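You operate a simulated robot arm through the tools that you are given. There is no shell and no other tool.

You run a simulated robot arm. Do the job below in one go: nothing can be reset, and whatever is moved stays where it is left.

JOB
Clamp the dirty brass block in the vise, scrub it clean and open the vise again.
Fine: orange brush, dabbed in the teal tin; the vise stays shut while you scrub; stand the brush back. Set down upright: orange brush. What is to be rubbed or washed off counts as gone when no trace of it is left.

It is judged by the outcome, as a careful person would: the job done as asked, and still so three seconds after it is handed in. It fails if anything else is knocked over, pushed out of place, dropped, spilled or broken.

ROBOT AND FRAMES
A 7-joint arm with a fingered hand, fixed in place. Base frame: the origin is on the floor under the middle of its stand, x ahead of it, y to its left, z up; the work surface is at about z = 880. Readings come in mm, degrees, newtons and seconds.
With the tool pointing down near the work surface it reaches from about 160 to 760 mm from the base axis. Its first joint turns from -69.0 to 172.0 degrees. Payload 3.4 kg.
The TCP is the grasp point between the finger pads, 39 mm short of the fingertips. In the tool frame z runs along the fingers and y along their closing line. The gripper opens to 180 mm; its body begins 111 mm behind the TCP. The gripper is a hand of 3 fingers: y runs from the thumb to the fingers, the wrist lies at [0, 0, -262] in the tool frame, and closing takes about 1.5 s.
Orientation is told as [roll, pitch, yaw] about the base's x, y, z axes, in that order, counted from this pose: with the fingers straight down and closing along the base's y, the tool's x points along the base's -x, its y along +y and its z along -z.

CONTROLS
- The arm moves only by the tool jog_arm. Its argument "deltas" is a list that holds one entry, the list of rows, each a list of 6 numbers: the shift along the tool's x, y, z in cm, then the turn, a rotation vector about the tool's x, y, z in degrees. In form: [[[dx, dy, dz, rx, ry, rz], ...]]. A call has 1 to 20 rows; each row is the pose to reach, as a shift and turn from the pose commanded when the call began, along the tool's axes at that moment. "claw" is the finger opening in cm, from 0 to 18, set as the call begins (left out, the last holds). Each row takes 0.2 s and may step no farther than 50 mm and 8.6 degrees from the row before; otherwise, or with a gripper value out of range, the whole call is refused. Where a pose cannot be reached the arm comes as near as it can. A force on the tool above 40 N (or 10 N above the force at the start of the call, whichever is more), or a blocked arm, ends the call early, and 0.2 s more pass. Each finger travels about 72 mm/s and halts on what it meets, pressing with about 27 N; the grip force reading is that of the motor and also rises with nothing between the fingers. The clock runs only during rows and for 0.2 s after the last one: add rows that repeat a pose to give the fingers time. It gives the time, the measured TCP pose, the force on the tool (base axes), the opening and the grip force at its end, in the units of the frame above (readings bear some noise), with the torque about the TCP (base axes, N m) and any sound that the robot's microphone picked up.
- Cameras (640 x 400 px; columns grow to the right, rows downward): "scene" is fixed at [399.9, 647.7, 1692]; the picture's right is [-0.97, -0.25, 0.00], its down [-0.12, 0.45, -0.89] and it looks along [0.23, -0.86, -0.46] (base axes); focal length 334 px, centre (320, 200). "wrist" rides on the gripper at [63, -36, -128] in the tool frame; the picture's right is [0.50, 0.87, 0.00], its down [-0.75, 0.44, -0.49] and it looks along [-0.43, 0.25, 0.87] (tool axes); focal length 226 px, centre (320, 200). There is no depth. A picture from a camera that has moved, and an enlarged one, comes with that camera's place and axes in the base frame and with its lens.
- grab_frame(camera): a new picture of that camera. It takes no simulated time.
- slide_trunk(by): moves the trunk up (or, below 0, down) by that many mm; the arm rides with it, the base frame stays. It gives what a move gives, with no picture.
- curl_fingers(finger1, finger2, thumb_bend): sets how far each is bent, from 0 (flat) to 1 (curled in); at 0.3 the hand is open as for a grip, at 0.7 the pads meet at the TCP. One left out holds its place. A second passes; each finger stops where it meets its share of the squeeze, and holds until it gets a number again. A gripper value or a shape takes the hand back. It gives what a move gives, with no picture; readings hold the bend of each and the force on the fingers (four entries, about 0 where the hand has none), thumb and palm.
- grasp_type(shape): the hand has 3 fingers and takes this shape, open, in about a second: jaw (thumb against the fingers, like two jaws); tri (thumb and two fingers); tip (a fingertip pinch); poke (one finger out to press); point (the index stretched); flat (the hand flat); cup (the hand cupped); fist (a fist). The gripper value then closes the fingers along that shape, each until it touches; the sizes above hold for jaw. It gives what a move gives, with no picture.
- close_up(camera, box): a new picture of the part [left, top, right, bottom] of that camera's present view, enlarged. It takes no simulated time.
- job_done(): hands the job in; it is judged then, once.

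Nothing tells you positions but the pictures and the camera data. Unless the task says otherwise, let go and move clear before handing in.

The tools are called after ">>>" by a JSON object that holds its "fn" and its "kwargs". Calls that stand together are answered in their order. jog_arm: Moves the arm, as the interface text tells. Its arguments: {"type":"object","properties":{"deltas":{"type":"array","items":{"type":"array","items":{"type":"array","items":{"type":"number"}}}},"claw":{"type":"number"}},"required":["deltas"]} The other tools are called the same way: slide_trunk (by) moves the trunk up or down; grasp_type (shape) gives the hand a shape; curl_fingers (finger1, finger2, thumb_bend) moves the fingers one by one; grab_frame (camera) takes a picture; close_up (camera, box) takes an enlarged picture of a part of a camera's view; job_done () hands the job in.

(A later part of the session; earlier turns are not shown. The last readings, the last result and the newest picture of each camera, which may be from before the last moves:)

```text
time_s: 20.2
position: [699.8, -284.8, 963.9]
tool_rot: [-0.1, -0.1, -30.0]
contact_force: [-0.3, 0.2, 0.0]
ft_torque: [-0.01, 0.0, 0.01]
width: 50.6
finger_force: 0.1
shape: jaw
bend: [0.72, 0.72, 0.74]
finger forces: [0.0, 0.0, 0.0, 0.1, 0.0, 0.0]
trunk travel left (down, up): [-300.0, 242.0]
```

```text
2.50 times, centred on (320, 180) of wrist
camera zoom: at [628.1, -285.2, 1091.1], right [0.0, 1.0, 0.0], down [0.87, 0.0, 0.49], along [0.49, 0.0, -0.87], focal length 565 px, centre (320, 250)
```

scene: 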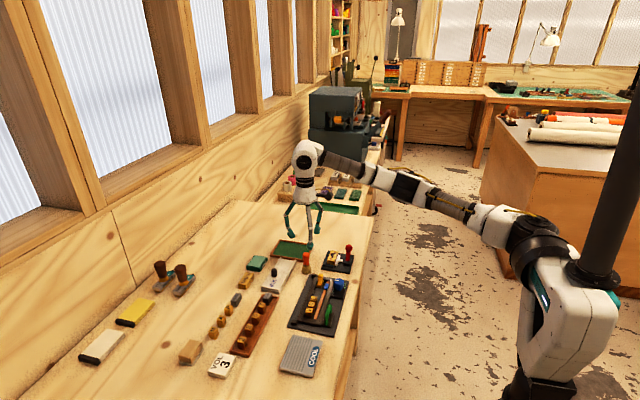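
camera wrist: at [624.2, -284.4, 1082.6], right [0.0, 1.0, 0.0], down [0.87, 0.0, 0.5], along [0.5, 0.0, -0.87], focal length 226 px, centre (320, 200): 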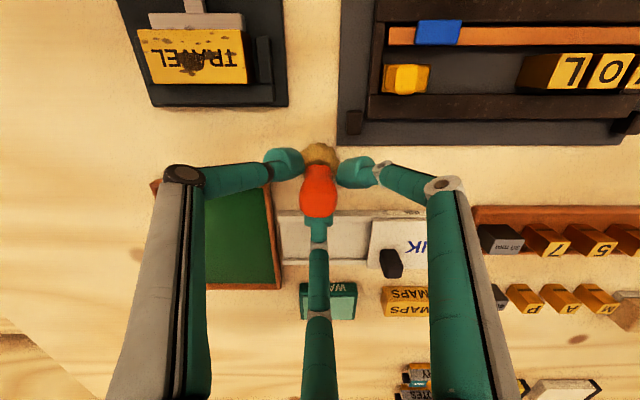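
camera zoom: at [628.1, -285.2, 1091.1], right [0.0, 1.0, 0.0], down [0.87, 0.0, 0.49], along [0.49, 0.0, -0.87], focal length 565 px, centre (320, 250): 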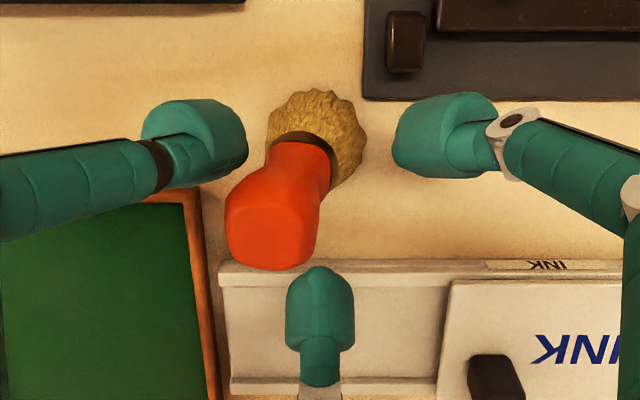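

The fingers are centred over the bristles. I'll close the rest of the way.

>>> {"fn": "jog_arm", "kwargs": {"deltas": [[[0, 0, 0, 0, 0, 0], [0, 0, 0, 0, 0, 0], [0, 0, 0, 0, 0, 0], [0, 0, 0, 0, 0, 0], [0, 0, 0, 0, 0, 0]]], "claw": 0}}

>>> {"fn": "close_up", "kwargs": {"camera": "wrist", "box": [240, 100, 400, 260]}}

>>> {"fn": "close_up", "kwargs": {"camera": "scene", "box": [280, 220, 340, 280]}}

```text
time_s: 21.4
position: [700.8, -284.9, 965.7]
tool_rot: [0.0, -0.2, -30.1]
contact_force: [1.3, 0.3, 5.7]
ft_torque: [0.15, 0.08, -0.06]
width: 27.0
finger_force: 26.9
shape: jaw
bend: [0.71, 0.72, 0.74]
finger forces: [26.8, 24.0, 0.1, 0.0, 23.5, 0.0]
trunk travel left (down, up): [-300.0, 242.0]
```

```text
2.50 times, centred on (320, 180) of wrist
camera zoom: at [628.0, -284.9, 1091.8], right [0.0, 1.0, 0.0], down [0.87, 0.0, 0.49], along [0.49, 0.0, -0.87], focal length 565 px, centre (320, 250)
```

zoom: 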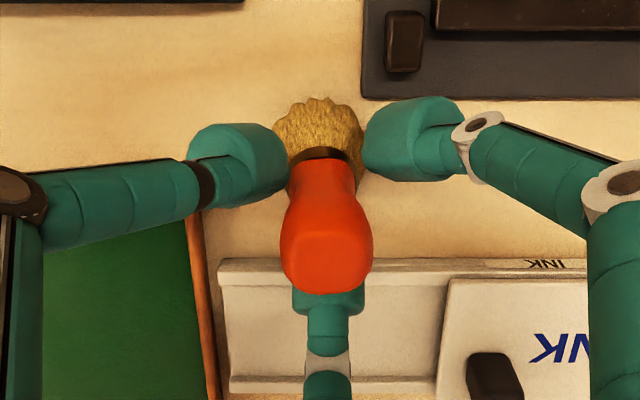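

```text
6.67 times, centred on (310, 250) of scene
camera zoom: at [399.9, 647.7, 1692.0], right [-0.97, -0.25, 0.0], down [-0.12, 0.45, -0.89], along [0.23, -0.86, -0.46], focal length 2227 px, centre (387, -133)
```

zoom: 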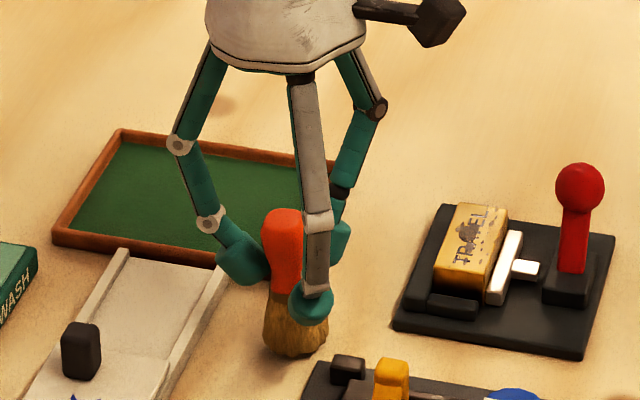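

The grip is even at about 25 N on each finger, and the brush looks upright in the hand. I'll lift it straight up and check it holds.

>>> {"fn": "jog_arm", "kwargs": {"deltas": [[[0, 0, -1.5, 0, 0, 0], [0, 0, -4, 0, 0, 0], [0, 0, -7, 0, 0, 0], [0, 0, -9, 0, 0, 0], [0, 0, -9, 0, 0, 0]]]}}

>>> {"fn": "grab_frame", "kwargs": {"camera": "wrist"}}

>>> {"fn": "close_up", "kwargs": {"camera": "scene", "box": [260, 180, 360, 280]}}

```text
time_s: 22.6
position: [698.4, -284.5, 1054.7]
tool_rot: [-0.2, -0.1, -30.0]
contact_force: [-0.1, -0.5, -1.0]
ft_torque: [0.04, 0.04, 0.0]
width: 24.8
finger_force: 27.2
shape: jaw
bend: [0.72, 0.73, 0.74]
finger forces: [22.7, 22.7, 0.1, 0.0, 21.7, 0.0]
trunk travel left (down, up): [-300.0, 242.0]
```

```text
taken
camera wrist: at [627.2, -284.0, 1181.4], right [0.0, 1.0, 0.0], down [0.87, 0.0, 0.49], along [0.49, 0.0, -0.87], focal length 226 px, centre (320, 200)
```

wrist: 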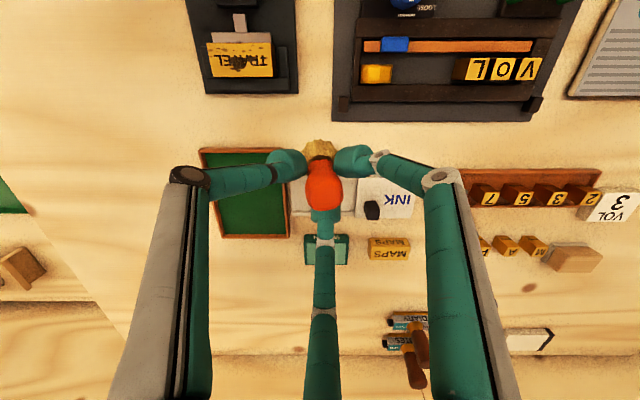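

```text
4.00 times, centred on (310, 230) of scene
camera zoom: at [399.9, 647.7, 1692.0], right [-0.97, -0.25, 0.0], down [-0.12, 0.45, -0.89], along [0.23, -0.86, -0.46], focal length 1336 px, centre (360, 80)
```

zoom: 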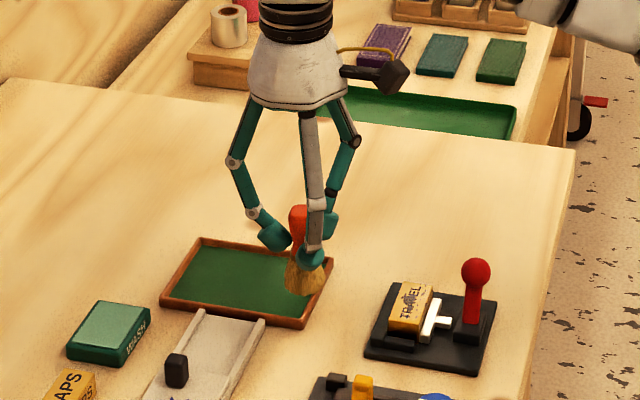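

The brush is lifted and held. I'll take an enlarged look to measure the bristle-tip offset and tilt.

>>> {"fn": "close_up", "kwargs": {"camera": "scene", "box": [320, 225, 350, 260]}}

>>> {"fn": "close_up", "kwargs": {"camera": "scene", "box": [315, 215, 355, 260]}}

>>> {"fn": "close_up", "kwargs": {"camera": "wrist", "box": [270, 110, 370, 230]}}

```text
11.43 times, centred on (335, 242) of scene
camera zoom: at [399.9, 647.7, 1692.0], right [-0.97, -0.25, 0.0], down [-0.12, 0.45, -0.89], along [0.23, -0.86, -0.46], focal length 3818 px, centre (149, -286)
```

zoom: 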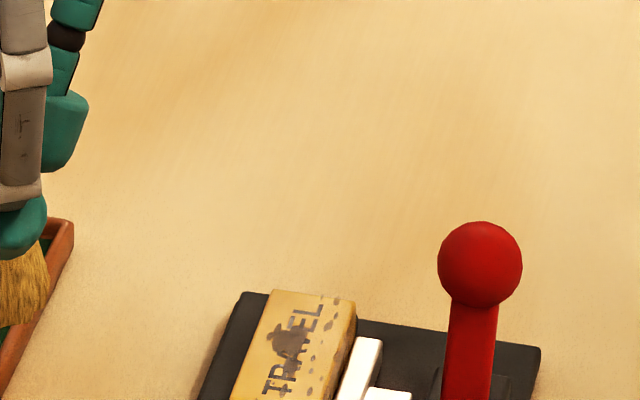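

```text
8.89 times, centred on (335, 238) of scene
camera zoom: at [399.9, 647.7, 1692.0], right [-0.97, -0.25, 0.0], down [-0.12, 0.45, -0.89], along [0.23, -0.86, -0.46], focal length 2970 px, centre (187, -133)
```

zoom: 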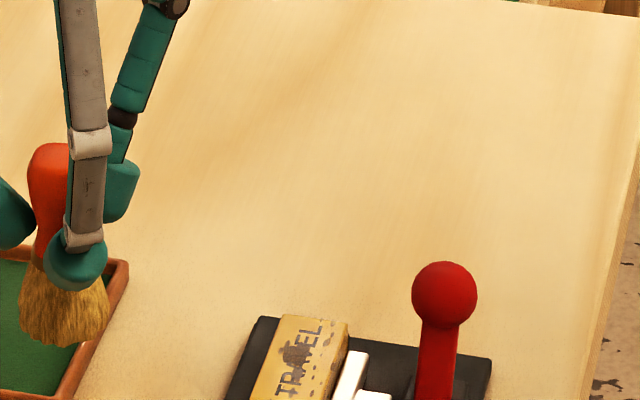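

```text
3.33 times, centred on (320, 170) of wrist
camera zoom: at [627.2, -284.0, 1181.4], right [0.0, 1.0, 0.0], down [0.87, 0.0, 0.49], along [0.49, 0.0, -0.87], focal length 754 px, centre (320, 300)
```

zoom: 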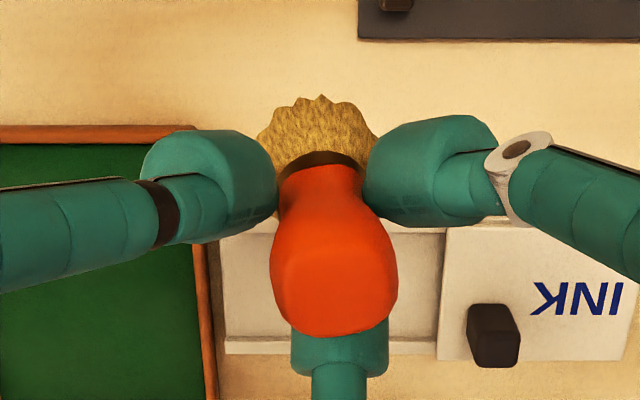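

The bristle tip is about 80 mm below the TCP and the brush is within about 2° of the hand axis. The tin spans about x 860–916 and y -309 to -241, with its top near z 898, beyond straight-down reach. I'll tilt the hand 35° outward and bring the tip about 40 mm above the tin.

>>> {"fn": "jog_arm", "kwargs": {"deltas": [[[-2.3, 1.5, 0, -3.5, -6.06, 0], [-4.6, 3.0, 0.5, -7, -12.12, 0], [-6.9, 4.6, 1.5, -10.5, -18.2, 0], [-9.2, 6.1, 3.0, -14, -24.2, 0], [-11.3, 7.5, 5.1, -17.5, -30.3, 0], [-11.3, 7.5, 5.1, -17.5, -30.3, 0], [-11.3, 7.5, 5.1, -17.5, -30.3, 0]]]}}

>>> {"fn": "grab_frame", "kwargs": {"camera": "wrist"}}

>>> {"fn": "close_up", "kwargs": {"camera": "scene", "box": [210, 190, 330, 290]}}

```text
time_s: 24.2
position: [833.4, -276.7, 1003.3]
tool_rot: [19.2, -29.9, -35.2]
contact_force: [0.7, 0.1, -0.7]
ft_torque: [0.0, 0.04, 0.02]
width: 24.8
finger_force: 27.3
shape: jaw
bend: [0.72, 0.73, 0.74]
finger forces: [22.6, 21.8, 0.1, 0.0, 21.8, 0.1]
trunk travel left (down, up): [-300.0, 242.0]
```

```text
taken
camera wrist: at [701.9, -277.1, 1067.0], right [0.0, 1.0, 0.0], down [0.43, 0.0, 0.9], along [0.9, 0.0, -0.43], focal length 226 px, centre (320, 200)
```

wrist: 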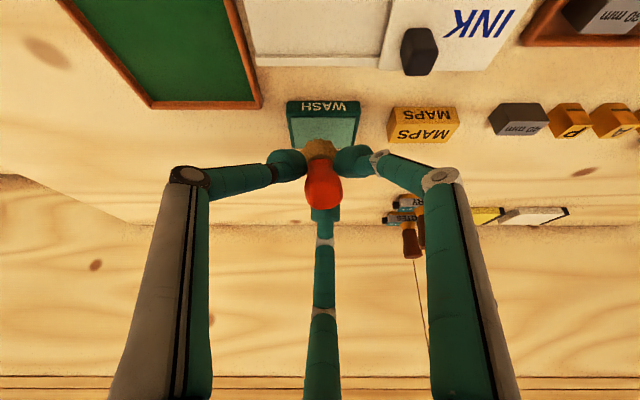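

```text
4.00 times, centred on (270, 240) of scene
camera zoom: at [399.9, 647.7, 1692.0], right [-0.97, -0.25, 0.0], down [-0.12, 0.45, -0.89], along [0.23, -0.86, -0.46], focal length 1336 px, centre (520, 40)
```

zoom: 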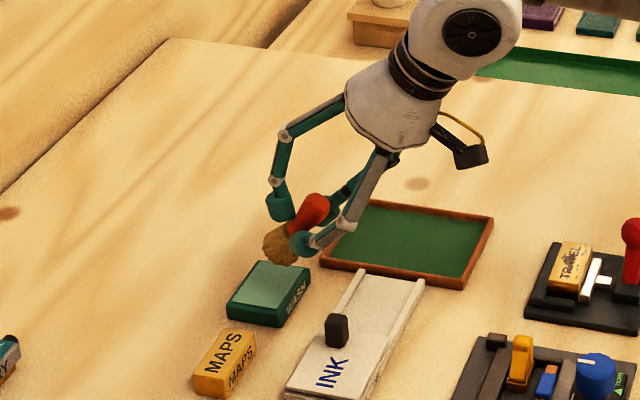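

The tilt and reach are good, and the bristles are just above the tin. I'll shift 10 mm further out, so the low edge lands on the pad, and descend gently.

>>> {"fn": "jog_arm", "kwargs": {"deltas": [[[0.1, -0.05, 1.0, 0, 0, 0], [0.19, -0.11, 2.05, 0, 0, 0], [0.48, -0.28, 2.54, 0, 0, 0], [0.58, -0.34, 2.7, 0, 0, 0]]]}}

>>> {"fn": "close_up", "kwargs": {"camera": "wrist", "box": [260, 70, 400, 220]}}

>>> {"fn": "close_up", "kwargs": {"camera": "scene", "box": [245, 225, 305, 275]}}

```text
time_s: 25.2
position: [843.9, -277.8, 977.7]
tool_rot: [19.3, -30.0, -35.1]
contact_force: [-0.1, -1.1, 2.4]
ft_torque: [-0.01, -0.06, -0.02]
width: 24.6
finger_force: 27.0
shape: jaw
bend: [0.72, 0.73, 0.74]
finger forces: [22.2, 22.6, 0.0, 0.0, 22.3, 0.0]
trunk travel left (down, up): [-300.0, 242.0]
```

```text
2.67 times, centred on (330, 145) of wrist
camera zoom: at [711.9, -277.0, 1040.3], right [0.0, 1.0, 0.0], down [0.43, 0.0, 0.9], along [0.9, 0.0, -0.43], focal length 603 px, centre (293, 347)
```

zoom: 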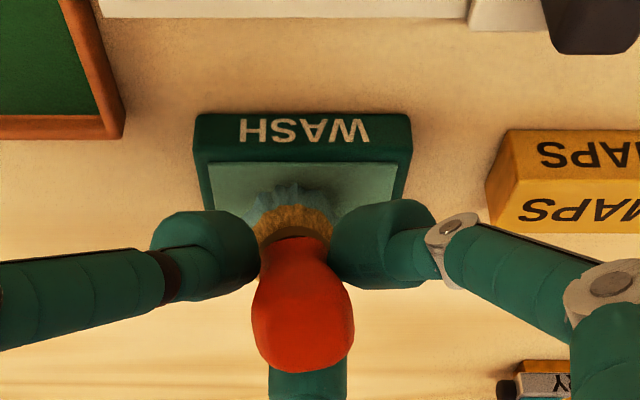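

```text
8.00 times, centred on (275, 250) of scene
camera zoom: at [399.9, 647.7, 1692.0], right [-0.97, -0.25, 0.0], down [-0.12, 0.45, -0.89], along [0.23, -0.86, -0.46], focal length 2673 px, centre (680, -200)
```

zoom: 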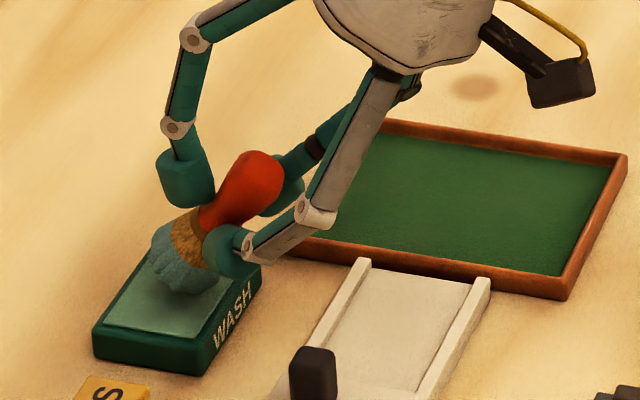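

The bristle ends have turned teal, so the brush is loaded, with barely 2 N of contact. I'll lift straight off the tin.

>>> {"fn": "jog_arm", "kwargs": {"deltas": [[[-0.99, 0.57, -1.64, 0, 0, 0], [-1.99, 1.15, -3.28, 0, 0, 0], [-2.98, 1.72, -4.92, 0, 0, 0], [-2.98, 1.72, -4.92, 0, 0, 0]]]}}

>>> {"fn": "close_up", "kwargs": {"camera": "scene", "box": [240, 210, 320, 280]}}

```text
time_s: 26.2
position: [843.0, -278.0, 1036.8]
tool_rot: [19.3, -29.9, -35.3]
contact_force: [-0.7, 0.0, -0.8]
ft_torque: [0.03, 0.03, -0.01]
width: 24.9
finger_force: 26.9
shape: jaw
bend: [0.72, 0.73, 0.74]
finger forces: [22.6, 21.8, 0.0, 0.1, 21.8, 0.0]
trunk travel left (down, up): [-300.0, 242.0]
```

```text
5.71 times, centred on (280, 245) of scene
camera zoom: at [399.9, 647.7, 1692.0], right [-0.97, -0.25, 0.0], down [-0.12, 0.45, -0.89], along [0.23, -0.86, -0.46], focal length 1909 px, centre (549, -57)
```

zoom: 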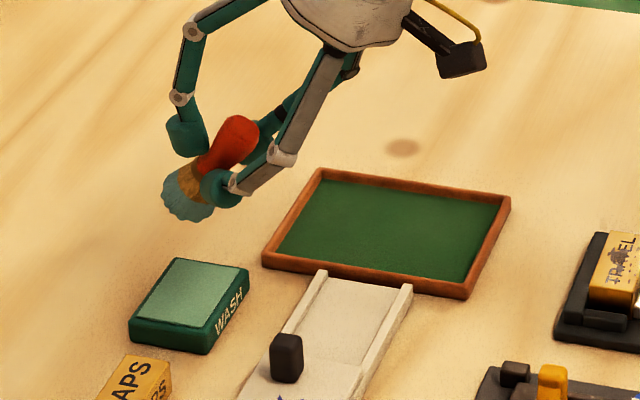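

The brush is visibly loaded and the tin hasn't moved. Now I'll carry it back, return the hand to vertical and stop above the clamped block.

>>> {"fn": "jog_arm", "kwargs": {"deltas": [[[1.36, -2.02, -1.87, 2.19, 3.79, 0], [2.72, -4.03, -3.73, 4.38, 7.58, 0], [4.08, -6.05, -5.6, 6.56, 11.36, 0], [5.44, -8.06, -7.46, 8.75, 15.15, 0], [6.8, -10.08, -9.33, 10.94, 18.94, 0], [8.17, -12.1, -11.2, 13.13, 22.73, 0], [9.53, -14.11, -13.06, 15.31, 26.51, 0], [10.89, -16.13, -14.93, 17.5, 30.3, 0], [10.89, -16.13, -14.93, 17.5, 30.3, 0], [10.89, -16.13, -14.93, 17.5, 30.3, 0]]]}}

>>> {"fn": "grab_frame", "kwargs": {"camera": "wrist"}}

>>> {"fn": "close_up", "kwargs": {"camera": "scene", "box": [290, 190, 390, 280]}}

```text
time_s: 28.4
position: [613.0, -361.1, 1056.6]
tool_rot: [0.1, -0.1, -30.1]
contact_force: [-0.1, 0.2, -0.4]
ft_torque: [-0.02, -0.01, -0.01]
width: 24.4
finger_force: 26.9
shape: jaw
bend: [0.72, 0.73, 0.74]
finger forces: [22.2, 21.4, 0.1, 0.1, 21.8, 0.1]
trunk travel left (down, up): [-300.0, 242.0]
```

```text
taken
camera wrist: at [541.8, -361.5, 1184.0], right [0.0, 1.0, 0.0], down [0.87, 0.0, 0.49], along [0.49, 0.0, -0.87], focal length 226 px, centre (320, 200)
```

wrist: 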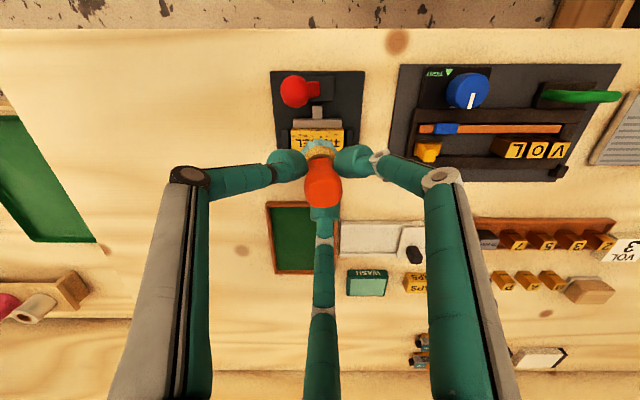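

```text
4.44 times, centred on (340, 235) of scene
camera zoom: at [399.9, 647.7, 1692.0], right [-0.97, -0.25, 0.0], down [-0.12, 0.45, -0.89], along [0.23, -0.86, -0.46], focal length 1485 px, centre (231, 44)
```

zoom: 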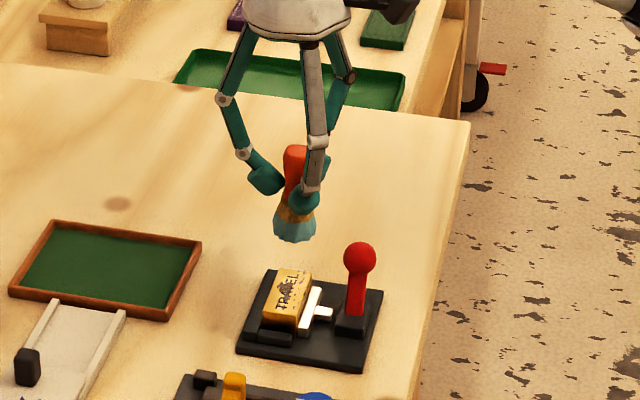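

I'm above the block with the bristles at about z 976 and the block top at about 914. I'll descend slowly to light contact.

>>> {"fn": "jog_arm", "kwargs": {"deltas": [[[0, 0, 2, 0, 0, 0], [0, 0, 4, 0, 0, 0], [0, 0, 5, 0, 0, 0], [0, 0, 5.5, 0, 0, 0], [0, 0, 5.8, 0, 0, 0], [0, 0, 6.0, 0, 0, 0]]]}}

>>> {"fn": "close_up", "kwargs": {"camera": "scene", "box": [305, 220, 365, 275]}}

>>> {"fn": "close_up", "kwargs": {"camera": "wrist", "box": [240, 60, 400, 220]}}

```text
time_s: 29.8
position: [616.6, -362.1, 997.7]
tool_rot: [0.0, -0.1, -30.0]
contact_force: [-0.3, 0.5, -0.6]
ft_torque: [0.0, -0.01, 0.03]
width: 24.3
finger_force: 26.7
shape: jaw
bend: [0.72, 0.73, 0.74]
finger forces: [22.3, 21.4, 0.1, 0.0, 21.8, 0.0]
trunk travel left (down, up): [-300.0, 242.0]
```

```text
7.27 times, centred on (335, 248) of scene
camera zoom: at [399.9, 647.7, 1692.0], right [-0.97, -0.25, 0.0], down [-0.12, 0.45, -0.89], along [0.23, -0.86, -0.46], focal length 2430 px, centre (211, -146)
```

zoom: 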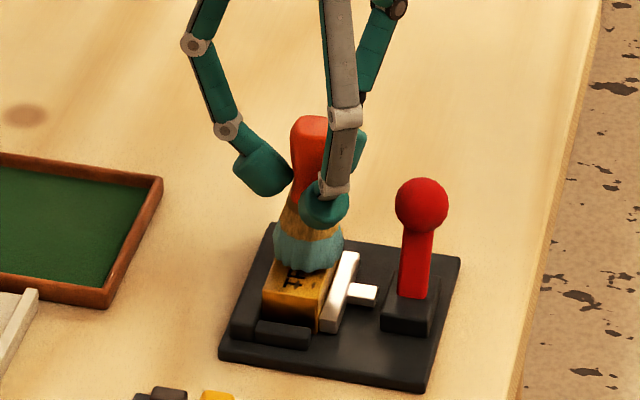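

```text
2.50 times, centred on (320, 140) of wrist
camera zoom: at [544.0, -362.0, 1125.1], right [0.0, 1.0, 0.0], down [0.87, 0.0, 0.49], along [0.49, 0.0, -0.87], focal length 565 px, centre (320, 350)
```

zoom: 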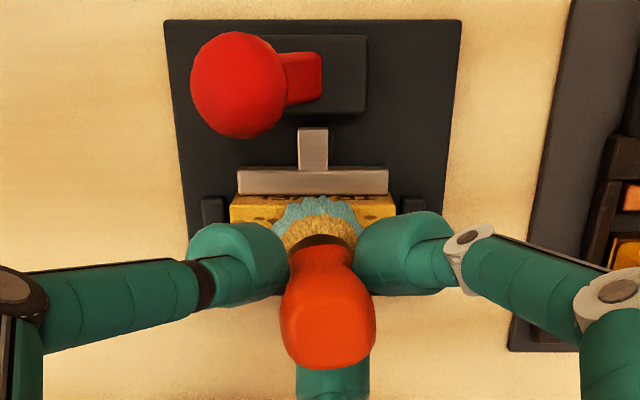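

Not quite touching yet. I'll go on down in 2 mm steps.

>>> {"fn": "jog_arm", "kwargs": {"deltas": [[[0, 0, 0.2, 0, 0, 0], [0, 0, 0.4, 0, 0, 0]]]}}

```text
time_s: 30.4
position: [615.7, -363.4, 993.7]
tool_rot: [0.0, -0.2, -30.1]
contact_force: [0.2, 0.3, -0.7]
ft_torque: [0.01, -0.01, 0.02]
width: 24.6
finger_force: 27.2
shape: jaw
bend: [0.72, 0.73, 0.74]
finger forces: [22.4, 21.3, 0.0, 0.0, 21.8, 0.1]
trunk travel left (down, up): [-300.0, 242.0]
```

Still no contact, so I'll continue in small steps.

>>> {"fn": "jog_arm", "kwargs": {"deltas": [[[0, 0, 0.2, 0, 0, 0], [0, 0, 0.4, 0, 0, 0]]]}}

>>> {"fn": "close_up", "kwargs": {"camera": "scene", "box": [315, 235, 355, 270]}}

```text
time_s: 31.0
position: [614.4, -362.4, 992.2]
tool_rot: [0.2, -0.3, -30.1]
contact_force: [1.2, -1.6, 7.3]
ft_torque: [-0.04, -0.03, 0.0]
width: 24.7
finger_force: 26.9
shape: jaw
bend: [0.72, 0.73, 0.74]
finger forces: [22.9, 22.6, 0.1, 0.0, 24.4, 0.0]
trunk travel left (down, up): [-300.0, 242.0]
```

```text
11.43 times, centred on (335, 252) of scene
camera zoom: at [399.9, 647.7, 1692.0], right [-0.97, -0.25, 0.0], down [-0.12, 0.45, -0.89], along [0.23, -0.86, -0.46], focal length 3818 px, centre (149, -400)
```

zoom: 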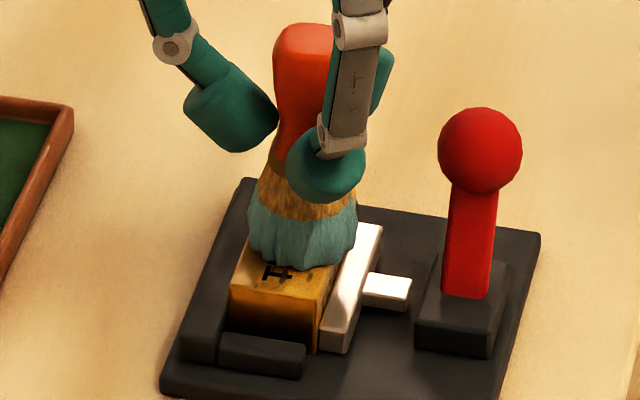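

Contact with about 7 N, and the vise still shut. I'll now scrub back and forth along the block's length.

>>> {"fn": "jog_arm", "kwargs": {"deltas": [[[0.65, 1.126, 0, 0, 0, 0], [1.3, 2.25, 0, 0, 0, 0], [0.65, 1.126, 0, 0, 0, 0], [0, 0, 0, 0, 0, 0], [-0.65, -1.126, 0, 0, 0, 0], [-1.3, -2.25, 0, 0, 0, 0], [-0.65, -1.126, 0, 0, 0, 0], [0, 0, 0, 0, 0, 0], [0.65, 1.126, 0, 0, 0, 0], [1.3, 2.25, 0, 0, 0, 0], [0.65, 1.126, 0, 0, 0, 0], [0, 0, 0, 0, 0, 0], [-0.65, -1.126, 0, 0, 0, 0], [-1.3, -2.25, 0, 0, 0, 0], [-0.65, -1.126, 0, 0, 0, 0], [0, 0, 0, 0, 0, 0]]]}}

>>> {"fn": "close_up", "kwargs": {"camera": "scene", "box": [315, 235, 355, 270]}}

>>> {"fn": "close_up", "kwargs": {"camera": "wrist", "box": [240, 60, 400, 220]}}

```text
time_s: 34.4
position: [614.9, -362.6, 989.9]
tool_rot: [0.0, -0.2, -30.2]
contact_force: [-0.3, -5.9, 15.0]
ft_torque: [-0.23, 0.07, 0.02]
width: 25.7
finger_force: 26.8
shape: jaw
bend: [0.72, 0.73, 0.74]
finger forces: [22.6, 22.9, 0.0, 0.0, 27.9, 0.1]
trunk travel left (down, up): [-300.0, 242.0]
```

```text
11.43 times, centred on (335, 252) of scene
camera zoom: at [399.9, 647.7, 1692.0], right [-0.97, -0.25, 0.0], down [-0.12, 0.45, -0.89], along [0.23, -0.86, -0.46], focal length 3818 px, centre (149, -400)
```

zoom: 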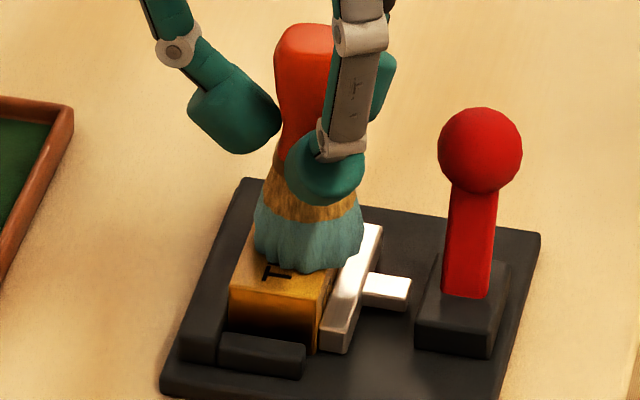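

```text
2.50 times, centred on (320, 140) of wrist
camera zoom: at [542.9, -361.1, 1117.5], right [0.0, 1.0, 0.0], down [0.87, 0.0, 0.5], along [0.5, 0.0, -0.87], focal length 565 px, centre (320, 350)
```

zoom: 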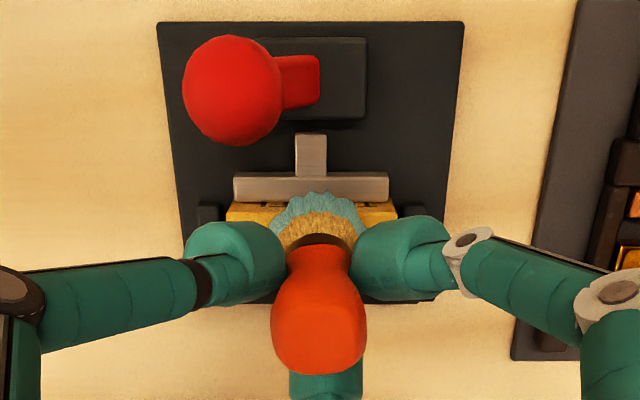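

The marks are disappearing. I'll scrub two more lines, offset to the +x and -x sides of the block.

>>> {"fn": "jog_arm", "kwargs": {"deltas": [[[-0.69, 0.4, -0.1, 0, 0, 0], [-0.04, 1.53, -0.1, 0, 0, 0], [0.61, 2.65, -0.1, 0, 0, 0], [-0.04, 1.53, -0.1, 0, 0, 0], [-0.69, 0.4, -0.1, 0, 0, 0], [-1.34, -0.73, -0.1, 0, 0, 0], [-1.99, -1.85, -0.1, 0, 0, 0], [-1.34, -0.73, -0.1, 0, 0, 0], [-0.69, 0.4, -0.1, 0, 0, 0], [0.61, -0.35, -0.1, 0, 0, 0], [1.26, 0.78, -0.1, 0, 0, 0], [1.91, 1.9, -0.1, 0, 0, 0], [1.26, 0.78, -0.1, 0, 0, 0], [0.61, -0.35, -0.1, 0, 0, 0], [-0.04, -1.48, -0.1, 0, 0, 0], [-0.69, -2.6, -0.1, 0, 0, 0], [-0.04, -1.48, -0.1, 0, 0, 0], [0.61, -0.35, -0.1, 0, 0, 0], [0, 0, -0.1, 0, 0, 0]]]}}

>>> {"fn": "close_up", "kwargs": {"camera": "scene", "box": [315, 235, 355, 270]}}

```text
time_s: 38.4
position: [615.4, -360.5, 990.6]
tool_rot: [-0.1, -0.1, -30.0]
contact_force: [-1.3, 0.6, 0.4]
ft_torque: [-0.01, 0.05, -0.02]
width: 25.3
finger_force: 26.4
shape: jaw
bend: [0.72, 0.73, 0.74]
finger forces: [22.6, 22.7, 0.1, 0.1, 22.7, 0.0]
trunk travel left (down, up): [-300.0, 242.0]
```

```text
11.43 times, centred on (335, 252) of scene
camera zoom: at [399.9, 647.7, 1692.0], right [-0.97, -0.25, 0.0], down [-0.12, 0.45, -0.89], along [0.23, -0.86, -0.46], focal length 3818 px, centre (149, -400)
```

zoom: 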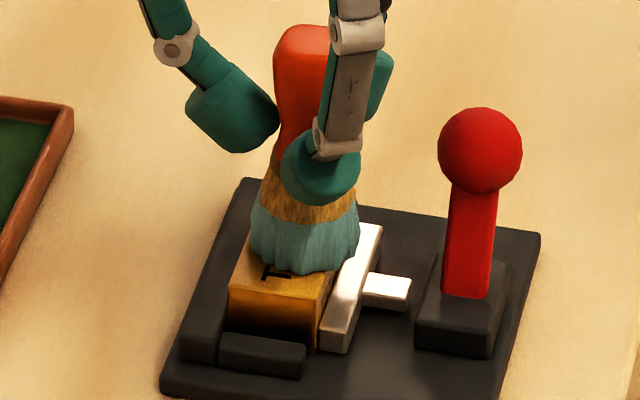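

Now I'll lift off about 80 mm and inspect the block.

>>> {"fn": "jog_arm", "kwargs": {"deltas": [[[0, 0, -1.5, 0, 0, 0], [0, 0, -4, 0, 0, 0], [-2, 1.1, -7, 0, 0, 0], [-4, 2.2, -9, 0, 0, 0], [-4, 2.2, -9, 0, 0, 0]]]}}

>>> {"fn": "close_up", "kwargs": {"camera": "scene", "box": [322, 245, 352, 270]}}

>>> {"fn": "grab_frame", "kwargs": {"camera": "wrist"}}

```text
time_s: 39.6
position: [661.9, -363.3, 1080.6]
tool_rot: [0.0, -0.2, -30.0]
contact_force: [0.5, 0.9, -0.7]
ft_torque: [-0.03, -0.02, 0.02]
width: 25.1
finger_force: 27.3
shape: jaw
bend: [0.72, 0.73, 0.74]
finger forces: [22.4, 22.8, 0.0, 0.0, 22.5, 0.0]
trunk travel left (down, up): [-300.0, 242.0]
```

```text
16.00 times, centred on (337, 258) of scene
camera zoom: at [399.9, 647.7, 1692.0], right [-0.97, -0.25, 0.0], down [-0.12, 0.45, -0.89], along [0.23, -0.86, -0.46], focal length 5345 px, centre (48, -720)
```

zoom: 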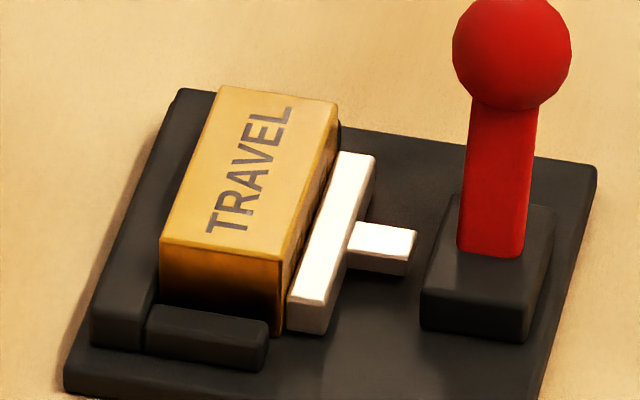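

```text
taken
camera wrist: at [590.2, -363.6, 1208.8], right [0.0, 1.0, 0.0], down [0.87, 0.0, 0.49], along [0.49, 0.0, -0.87], focal length 226 px, centre (320, 200)
```

wrist: 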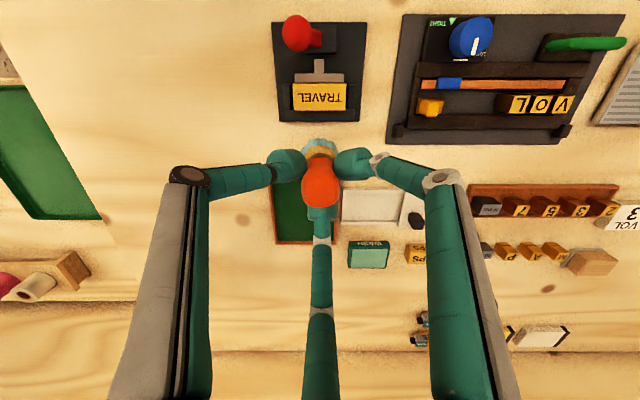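

The top face looks clean. I'll check it in detail from the wrist camera, including the edges.

>>> {"fn": "close_up", "kwargs": {"camera": "wrist", "box": [280, 65, 360, 120]}}

>>> {"fn": "close_up", "kwargs": {"camera": "scene", "box": [327, 248, 345, 266]}}

>>> {"fn": "close_up", "kwargs": {"camera": "scene", "box": [290, 200, 350, 260]}}

```text
7.27 times, centred on (320, 92) of wrist
camera zoom: at [590.2, -363.6, 1208.8], right [0.0, 1.0, 0.0], down [0.87, 0.0, 0.49], along [0.49, 0.0, -0.87], focal length 1644 px, centre (320, 982)
```

zoom: 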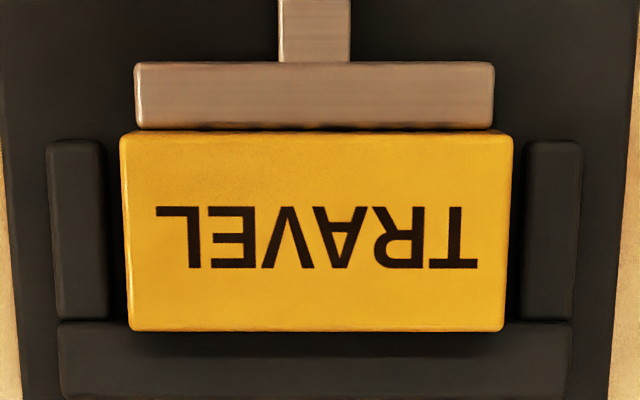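

```text
16.00 times, centred on (336, 257) of scene
camera zoom: at [399.9, 647.7, 1692.0], right [-0.97, -0.25, 0.0], down [-0.12, 0.45, -0.89], along [0.23, -0.86, -0.46], focal length 5345 px, centre (64, -712)
```

zoom: 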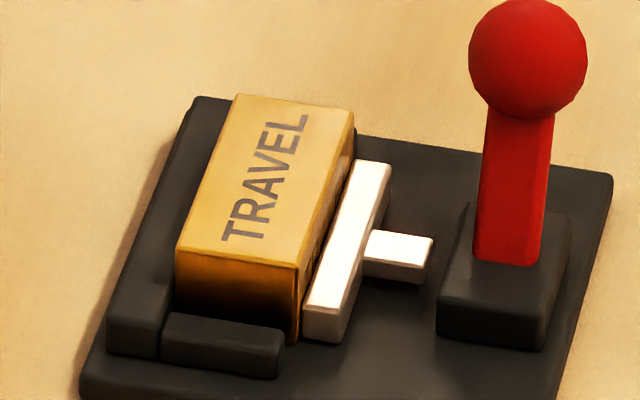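

```text
6.67 times, centred on (320, 230) of scene
camera zoom: at [399.9, 647.7, 1692.0], right [-0.97, -0.25, 0.0], down [-0.12, 0.45, -0.89], along [0.23, -0.86, -0.46], focal length 2227 px, centre (320, 0)
```

zoom: 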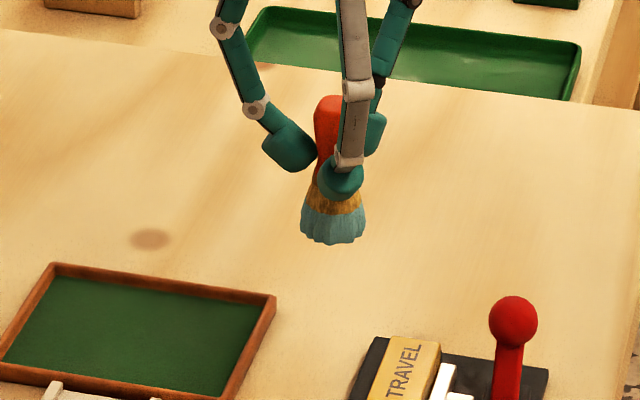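

>>> {"fn": "close_up", "kwargs": {"camera": "wrist", "box": [290, 78, 322, 112]}}

>>> {"fn": "close_up", "kwargs": {"camera": "wrist", "box": [318, 78, 350, 112]}}

```text
11.76 times, centred on (306, 95) of wrist
camera zoom: at [590.2, -363.6, 1208.8], right [0.0, 1.0, 0.0], down [0.87, 0.0, 0.49], along [0.49, 0.0, -0.87], focal length 2660 px, centre (485, 1435)
```

zoom: 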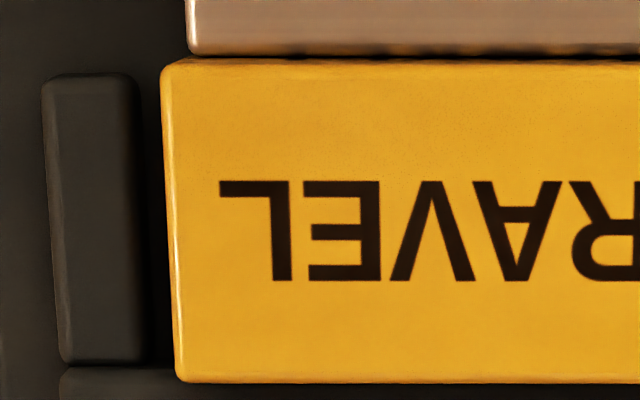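

```text
11.76 times, centred on (334, 95) of wrist
camera zoom: at [590.2, -363.6, 1208.8], right [0.0, 1.0, 0.0], down [0.87, 0.0, 0.49], along [0.49, 0.0, -0.87], focal length 2660 px, centre (155, 1435)
```

zoom: 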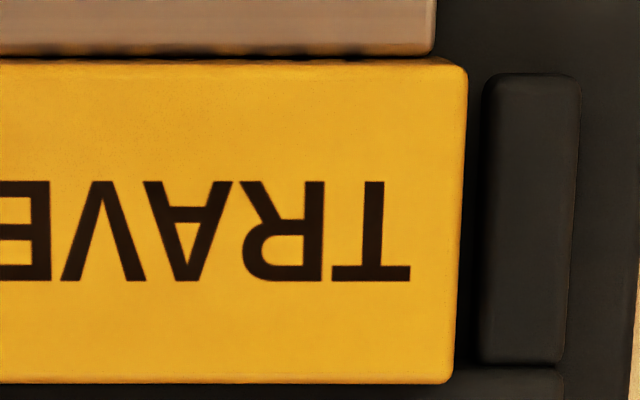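

The block is spotless. Next is standing the brush back at about (695, -285), so first I'll check its tilt in the hand.

>>> {"fn": "close_up", "kwargs": {"camera": "wrist", "box": [270, 110, 370, 230]}}

>>> {"fn": "close_up", "kwargs": {"camera": "scene", "box": [300, 205, 340, 240]}}

```text
3.33 times, centred on (320, 170) of wrist
camera zoom: at [590.2, -363.6, 1208.8], right [0.0, 1.0, 0.0], down [0.87, 0.0, 0.49], along [0.49, 0.0, -0.87], focal length 754 px, centre (320, 300)
```

zoom: 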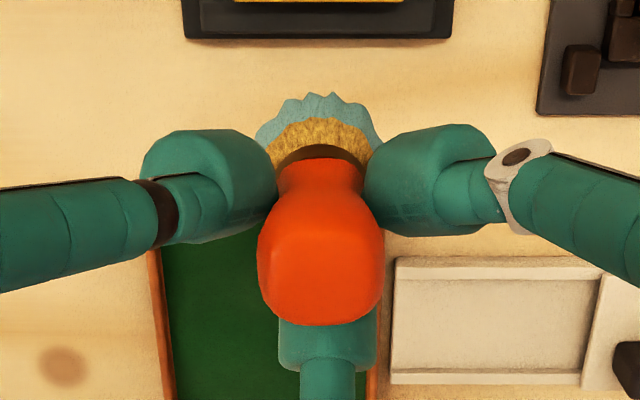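

```text
11.43 times, centred on (320, 222) of scene
camera zoom: at [399.9, 647.7, 1692.0], right [-0.97, -0.25, 0.0], down [-0.12, 0.45, -0.89], along [0.23, -0.86, -0.46], focal length 3818 px, centre (320, -57)
```

zoom: 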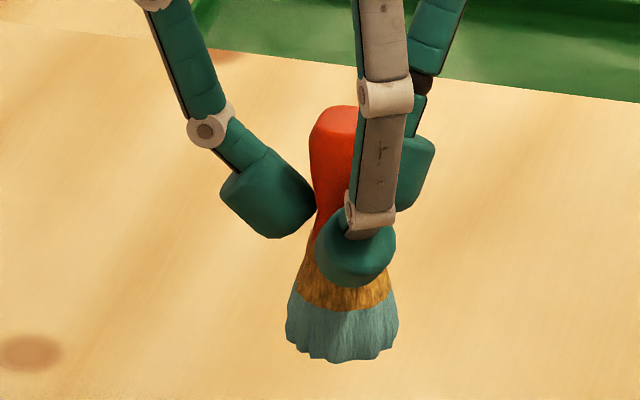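

The brush is within a couple of degrees of vertical, with its base centre almost under the TCP. I'll move back above its old spot, aiming a few millimetres clear of the composing plate's corner.

>>> {"fn": "jog_arm", "kwargs": {"deltas": [[[0.13, 2.12, 0.5, 0, 0, 0], [0.25, 4.25, 1.0, 0, 0, 0], [0.38, 6.37, 2.0, 0, 0, 0], [0.5, 8.49, 4.0, 0, 0, 0], [0.5, 8.49, 6.0, 0, 0, 0], [0.5, 8.49, 6.0, 0, 0, 0]]]}}

>>> {"fn": "close_up", "kwargs": {"camera": "wrist", "box": [240, 60, 400, 220]}}

>>> {"fn": "close_up", "kwargs": {"camera": "scene", "box": [280, 220, 340, 280]}}

```text
time_s: 41.0
position: [700.5, -287.7, 1020.7]
tool_rot: [0.0, -0.1, -30.0]
contact_force: [0.8, 0.0, -1.0]
ft_torque: [-0.02, 0.0, 0.02]
width: 24.9
finger_force: 27.4
shape: jaw
bend: [0.72, 0.73, 0.74]
finger forces: [22.3, 22.7, 0.0, 0.0, 22.4, 0.1]
trunk travel left (down, up): [-300.0, 242.0]
```

```text
2.50 times, centred on (320, 140) of wrist
camera zoom: at [629.5, -287.7, 1148.7], right [0.0, 1.0, 0.0], down [0.87, 0.0, 0.49], along [0.49, 0.0, -0.87], focal length 565 px, centre (320, 350)
```

zoom: 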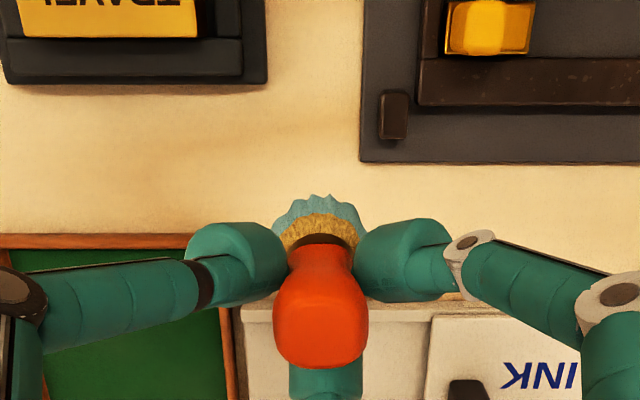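

```text
6.67 times, centred on (310, 250) of scene
camera zoom: at [399.9, 647.7, 1692.0], right [-0.97, -0.25, 0.0], down [-0.12, 0.45, -0.89], along [0.23, -0.86, -0.46], focal length 2227 px, centre (387, -133)
```

zoom: 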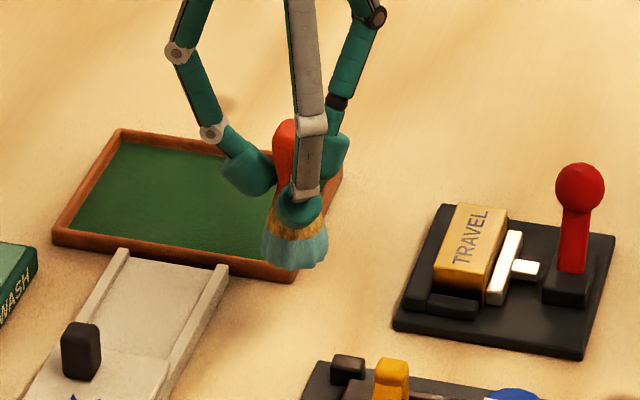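

Well positioned, with the plate corner at (681, -270). I'll lower it now, slowing near the table.

>>> {"fn": "jog_arm", "kwargs": {"deltas": [[[0, 0, 2.5, 0, 0, 0], [0, 0, 4.5, 0, 0, 0], [0, 0, 5.5, 0, 0, 0], [0, 0, 5.9, 0, 0, 0], [0, 0, 5.9, 0, 0, 0]]]}}

>>> {"fn": "close_up", "kwargs": {"camera": "scene", "box": [280, 225, 340, 285]}}

```text
time_s: 42.2
position: [700.2, -287.3, 961.5]
tool_rot: [-0.1, -0.1, -30.0]
contact_force: [0.4, -0.4, -1.5]
ft_torque: [0.02, 0.0, 0.02]
width: 25.1
finger_force: 27.2
shape: jaw
bend: [0.72, 0.73, 0.74]
finger forces: [22.3, 22.5, 0.1, 0.1, 22.4, 0.0]
trunk travel left (down, up): [-300.0, 242.0]
```

```text
6.67 times, centred on (310, 255) of scene
camera zoom: at [399.9, 647.7, 1692.0], right [-0.97, -0.25, 0.0], down [-0.12, 0.45, -0.89], along [0.23, -0.86, -0.46], focal length 2227 px, centre (387, -167)
```

zoom: 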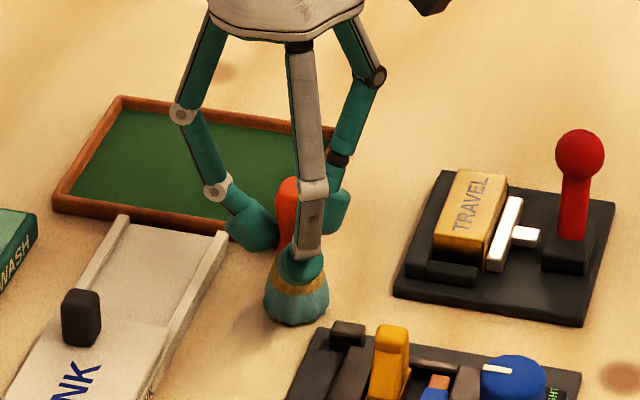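

Very close to the table now. I'll use 1.5 mm steps until I feel light contact.

>>> {"fn": "jog_arm", "kwargs": {"deltas": [[[0, 0, 0.15, 0, 0, 0], [0, 0, 0.3, 0, 0, 0], [0, 0, 0.3, 0, 0, 0]]]}}

```text
time_s: 43.0
position: [699.7, -288.2, 958.4]
tool_rot: [0.0, -0.2, -30.1]
contact_force: [1.7, -0.8, 4.6]
ft_torque: [0.01, -0.02, 0.02]
width: 25.1
finger_force: 27.2
shape: jaw
bend: [0.72, 0.73, 0.74]
finger forces: [22.1, 23.5, 0.0, 0.0, 23.3, 0.1]
trunk travel left (down, up): [-300.0, 242.0]
```

Light contact at about 5 N. I'll open the fingers in small steps so the brush isn't disturbed.

>>> {"fn": "jog_arm", "kwargs": {"deltas": [[[0, 0, 0, 0, 0, 0], [0, 0, 0, 0, 0, 0]]], "claw": 2.7}}

>>> {"fn": "close_up", "kwargs": {"camera": "wrist", "box": [240, 100, 400, 260]}}

```text
time_s: 43.6
position: [699.5, -287.0, 957.6]
tool_rot: [0.0, -0.1, -30.1]
contact_force: [0.5, -0.8, 2.9]
ft_torque: [-0.01, 0.02, 0.01]
width: 27.4
finger_force: 0.1
shape: jaw
bend: [0.72, 0.72, 0.73]
finger forces: [1.8, 0.1, 0.0, 0.0, 1.2, 0.0]
trunk travel left (down, up): [-300.0, 242.0]
```

```text
2.50 times, centred on (320, 180) of wrist
camera zoom: at [628.2, -286.7, 1085.8], right [0.0, 1.0, 0.0], down [0.87, 0.0, 0.49], along [0.49, 0.0, -0.87], focal length 565 px, centre (320, 250)
```

zoom: 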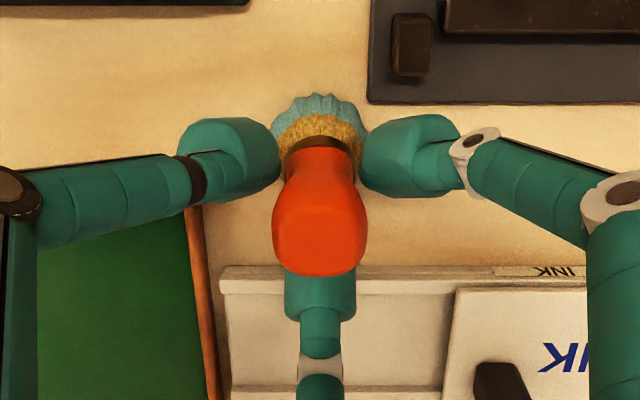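

The grip has eased to almost nothing and the brush stands straight. I'll open a little more.

>>> {"fn": "jog_arm", "kwargs": {"deltas": [[[0, 0, 0, 0, 0, 0], [0, 0, 0, 0, 0, 0]]], "claw": 3.0}}

>>> {"fn": "close_up", "kwargs": {"camera": "wrist", "box": [240, 100, 400, 260]}}

```text
time_s: 44.2
position: [700.5, -287.8, 958.6]
tool_rot: [-0.1, -0.1, -30.0]
contact_force: [1.3, 0.6, 0.8]
ft_torque: [0.01, 0.03, -0.01]
width: 29.9
finger_force: 0.0
shape: jaw
bend: [0.72, 0.72, 0.73]
finger forces: [0.9, 0.0, 0.0, 0.1, 0.2, 0.0]
trunk travel left (down, up): [-300.0, 242.0]
```

```text
2.50 times, centred on (320, 180) of wrist
camera zoom: at [628.4, -286.7, 1085.8], right [0.0, 1.0, 0.0], down [0.87, 0.0, 0.49], along [0.49, 0.0, -0.87], focal length 565 px, centre (320, 250)
```

zoom: 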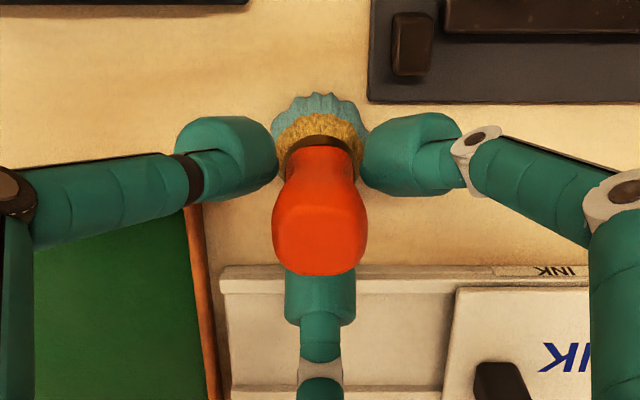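

>>> {"fn": "jog_arm", "kwargs": {"deltas": [[[0, 0, 0, 0, 0, 0], [0, 0, 0, 0, 0, 0]]], "claw": 3.5}}

>>> {"fn": "close_up", "kwargs": {"camera": "wrist", "box": [240, 100, 400, 260]}}

>>> {"fn": "close_up", "kwargs": {"camera": "scene", "box": [280, 225, 340, 285]}}

```text
time_s: 44.8
position: [700.2, -286.6, 958.4]
tool_rot: [-0.1, -0.1, -30.0]
contact_force: [0.5, 0.2, -0.7]
ft_torque: [0.01, 0.03, -0.01]
width: 34.6
finger_force: 0.0
shape: jaw
bend: [0.72, 0.72, 0.74]
finger forces: [0.0, 0.0, 0.1, 0.1, 0.0, 0.0]
trunk travel left (down, up): [-300.0, 242.0]
```

```text
2.50 times, centred on (320, 180) of wrist
camera zoom: at [628.4, -286.8, 1085.8], right [0.0, 1.0, 0.0], down [0.87, 0.0, 0.49], along [0.49, 0.0, -0.87], focal length 565 px, centre (320, 250)
```

zoom: 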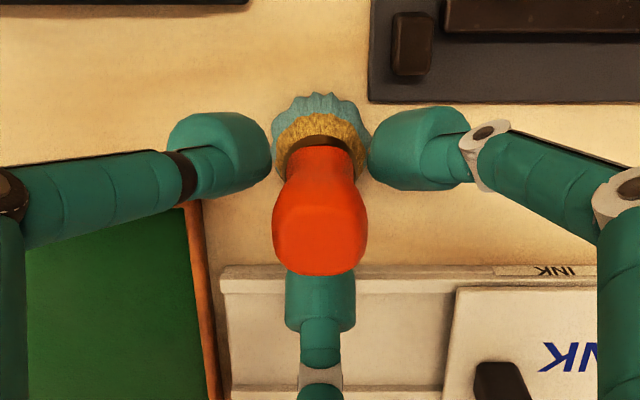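

```text
6.67 times, centred on (310, 255) of scene
camera zoom: at [399.9, 647.7, 1692.0], right [-0.97, -0.25, 0.0], down [-0.12, 0.45, -0.89], along [0.23, -0.86, -0.46], focal length 2227 px, centre (387, -167)
```

zoom: 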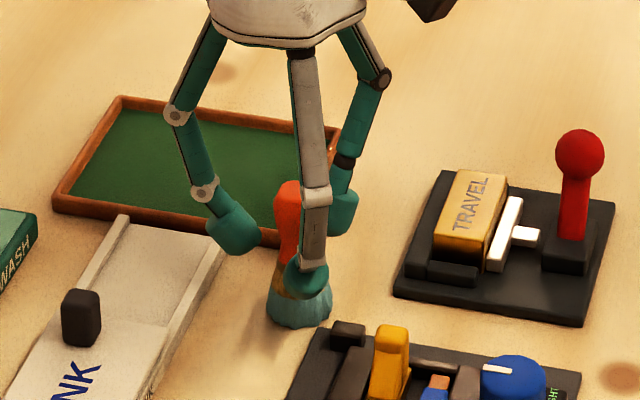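

The brush stands free and upright. I'll open wide and lift straight up.

>>> {"fn": "jog_arm", "kwargs": {"deltas": [[[0, 0, 0, 0, 0, 0], [0, 0, 0, 0, 0, 0], [0, 0, 0, 0, 0, 0], [0, 0, -2, 0, 0, 0], [0, 0, -5, 0, 0, 0], [0, 0, -8, 0, 0, 0], [0, 0, -12, 0, 0, 0], [0, 0, -12, 0, 0, 0]]], "claw": 8}}

>>> {"fn": "grab_frame", "kwargs": {"camera": "wrist"}}

>>> {"fn": "close_up", "kwargs": {"camera": "scene", "box": [280, 225, 340, 285]}}

```text
time_s: 46.6
position: [698.3, -281.8, 1077.6]
tool_rot: [-0.2, -0.1, -30.0]
contact_force: [0.2, 0.4, 0.5]
ft_torque: [0.01, -0.03, 0.03]
width: 79.2
finger_force: 0.0
shape: jaw
bend: [0.71, 0.71, 0.73]
finger forces: [0.0, 0.0, 0.0, 0.0, 0.1, 0.0]
trunk travel left (down, up): [-300.0, 242.0]
```

```text
taken
camera wrist: at [627.1, -282.0, 1205.2], right [0.0, 1.0, 0.0], down [0.87, 0.0, 0.49], along [0.49, 0.0, -0.87], focal length 226 px, centre (320, 200)
```

wrist: 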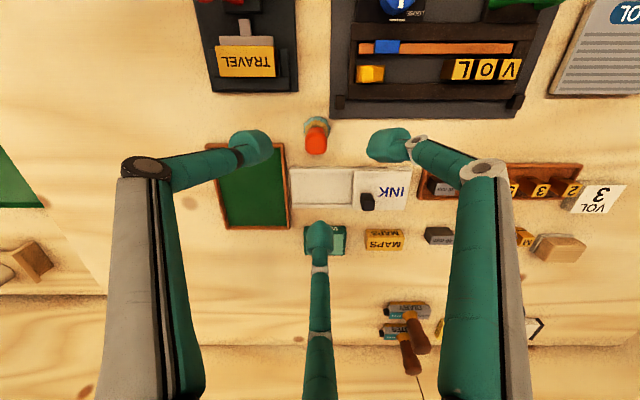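

```text
6.67 times, centred on (310, 255) of scene
camera zoom: at [399.9, 647.7, 1692.0], right [-0.97, -0.25, 0.0], down [-0.12, 0.45, -0.89], along [0.23, -0.86, -0.46], focal length 2227 px, centre (387, -167)
```

zoom: 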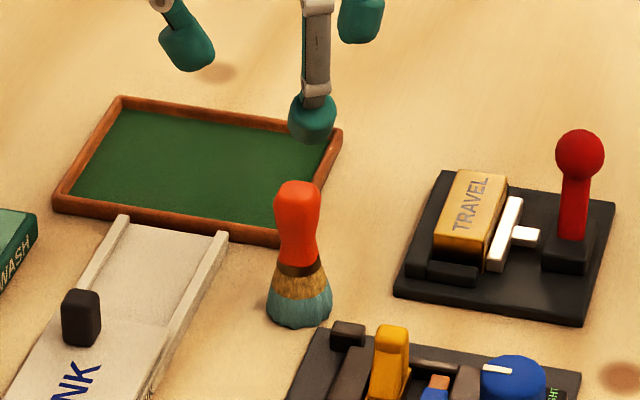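

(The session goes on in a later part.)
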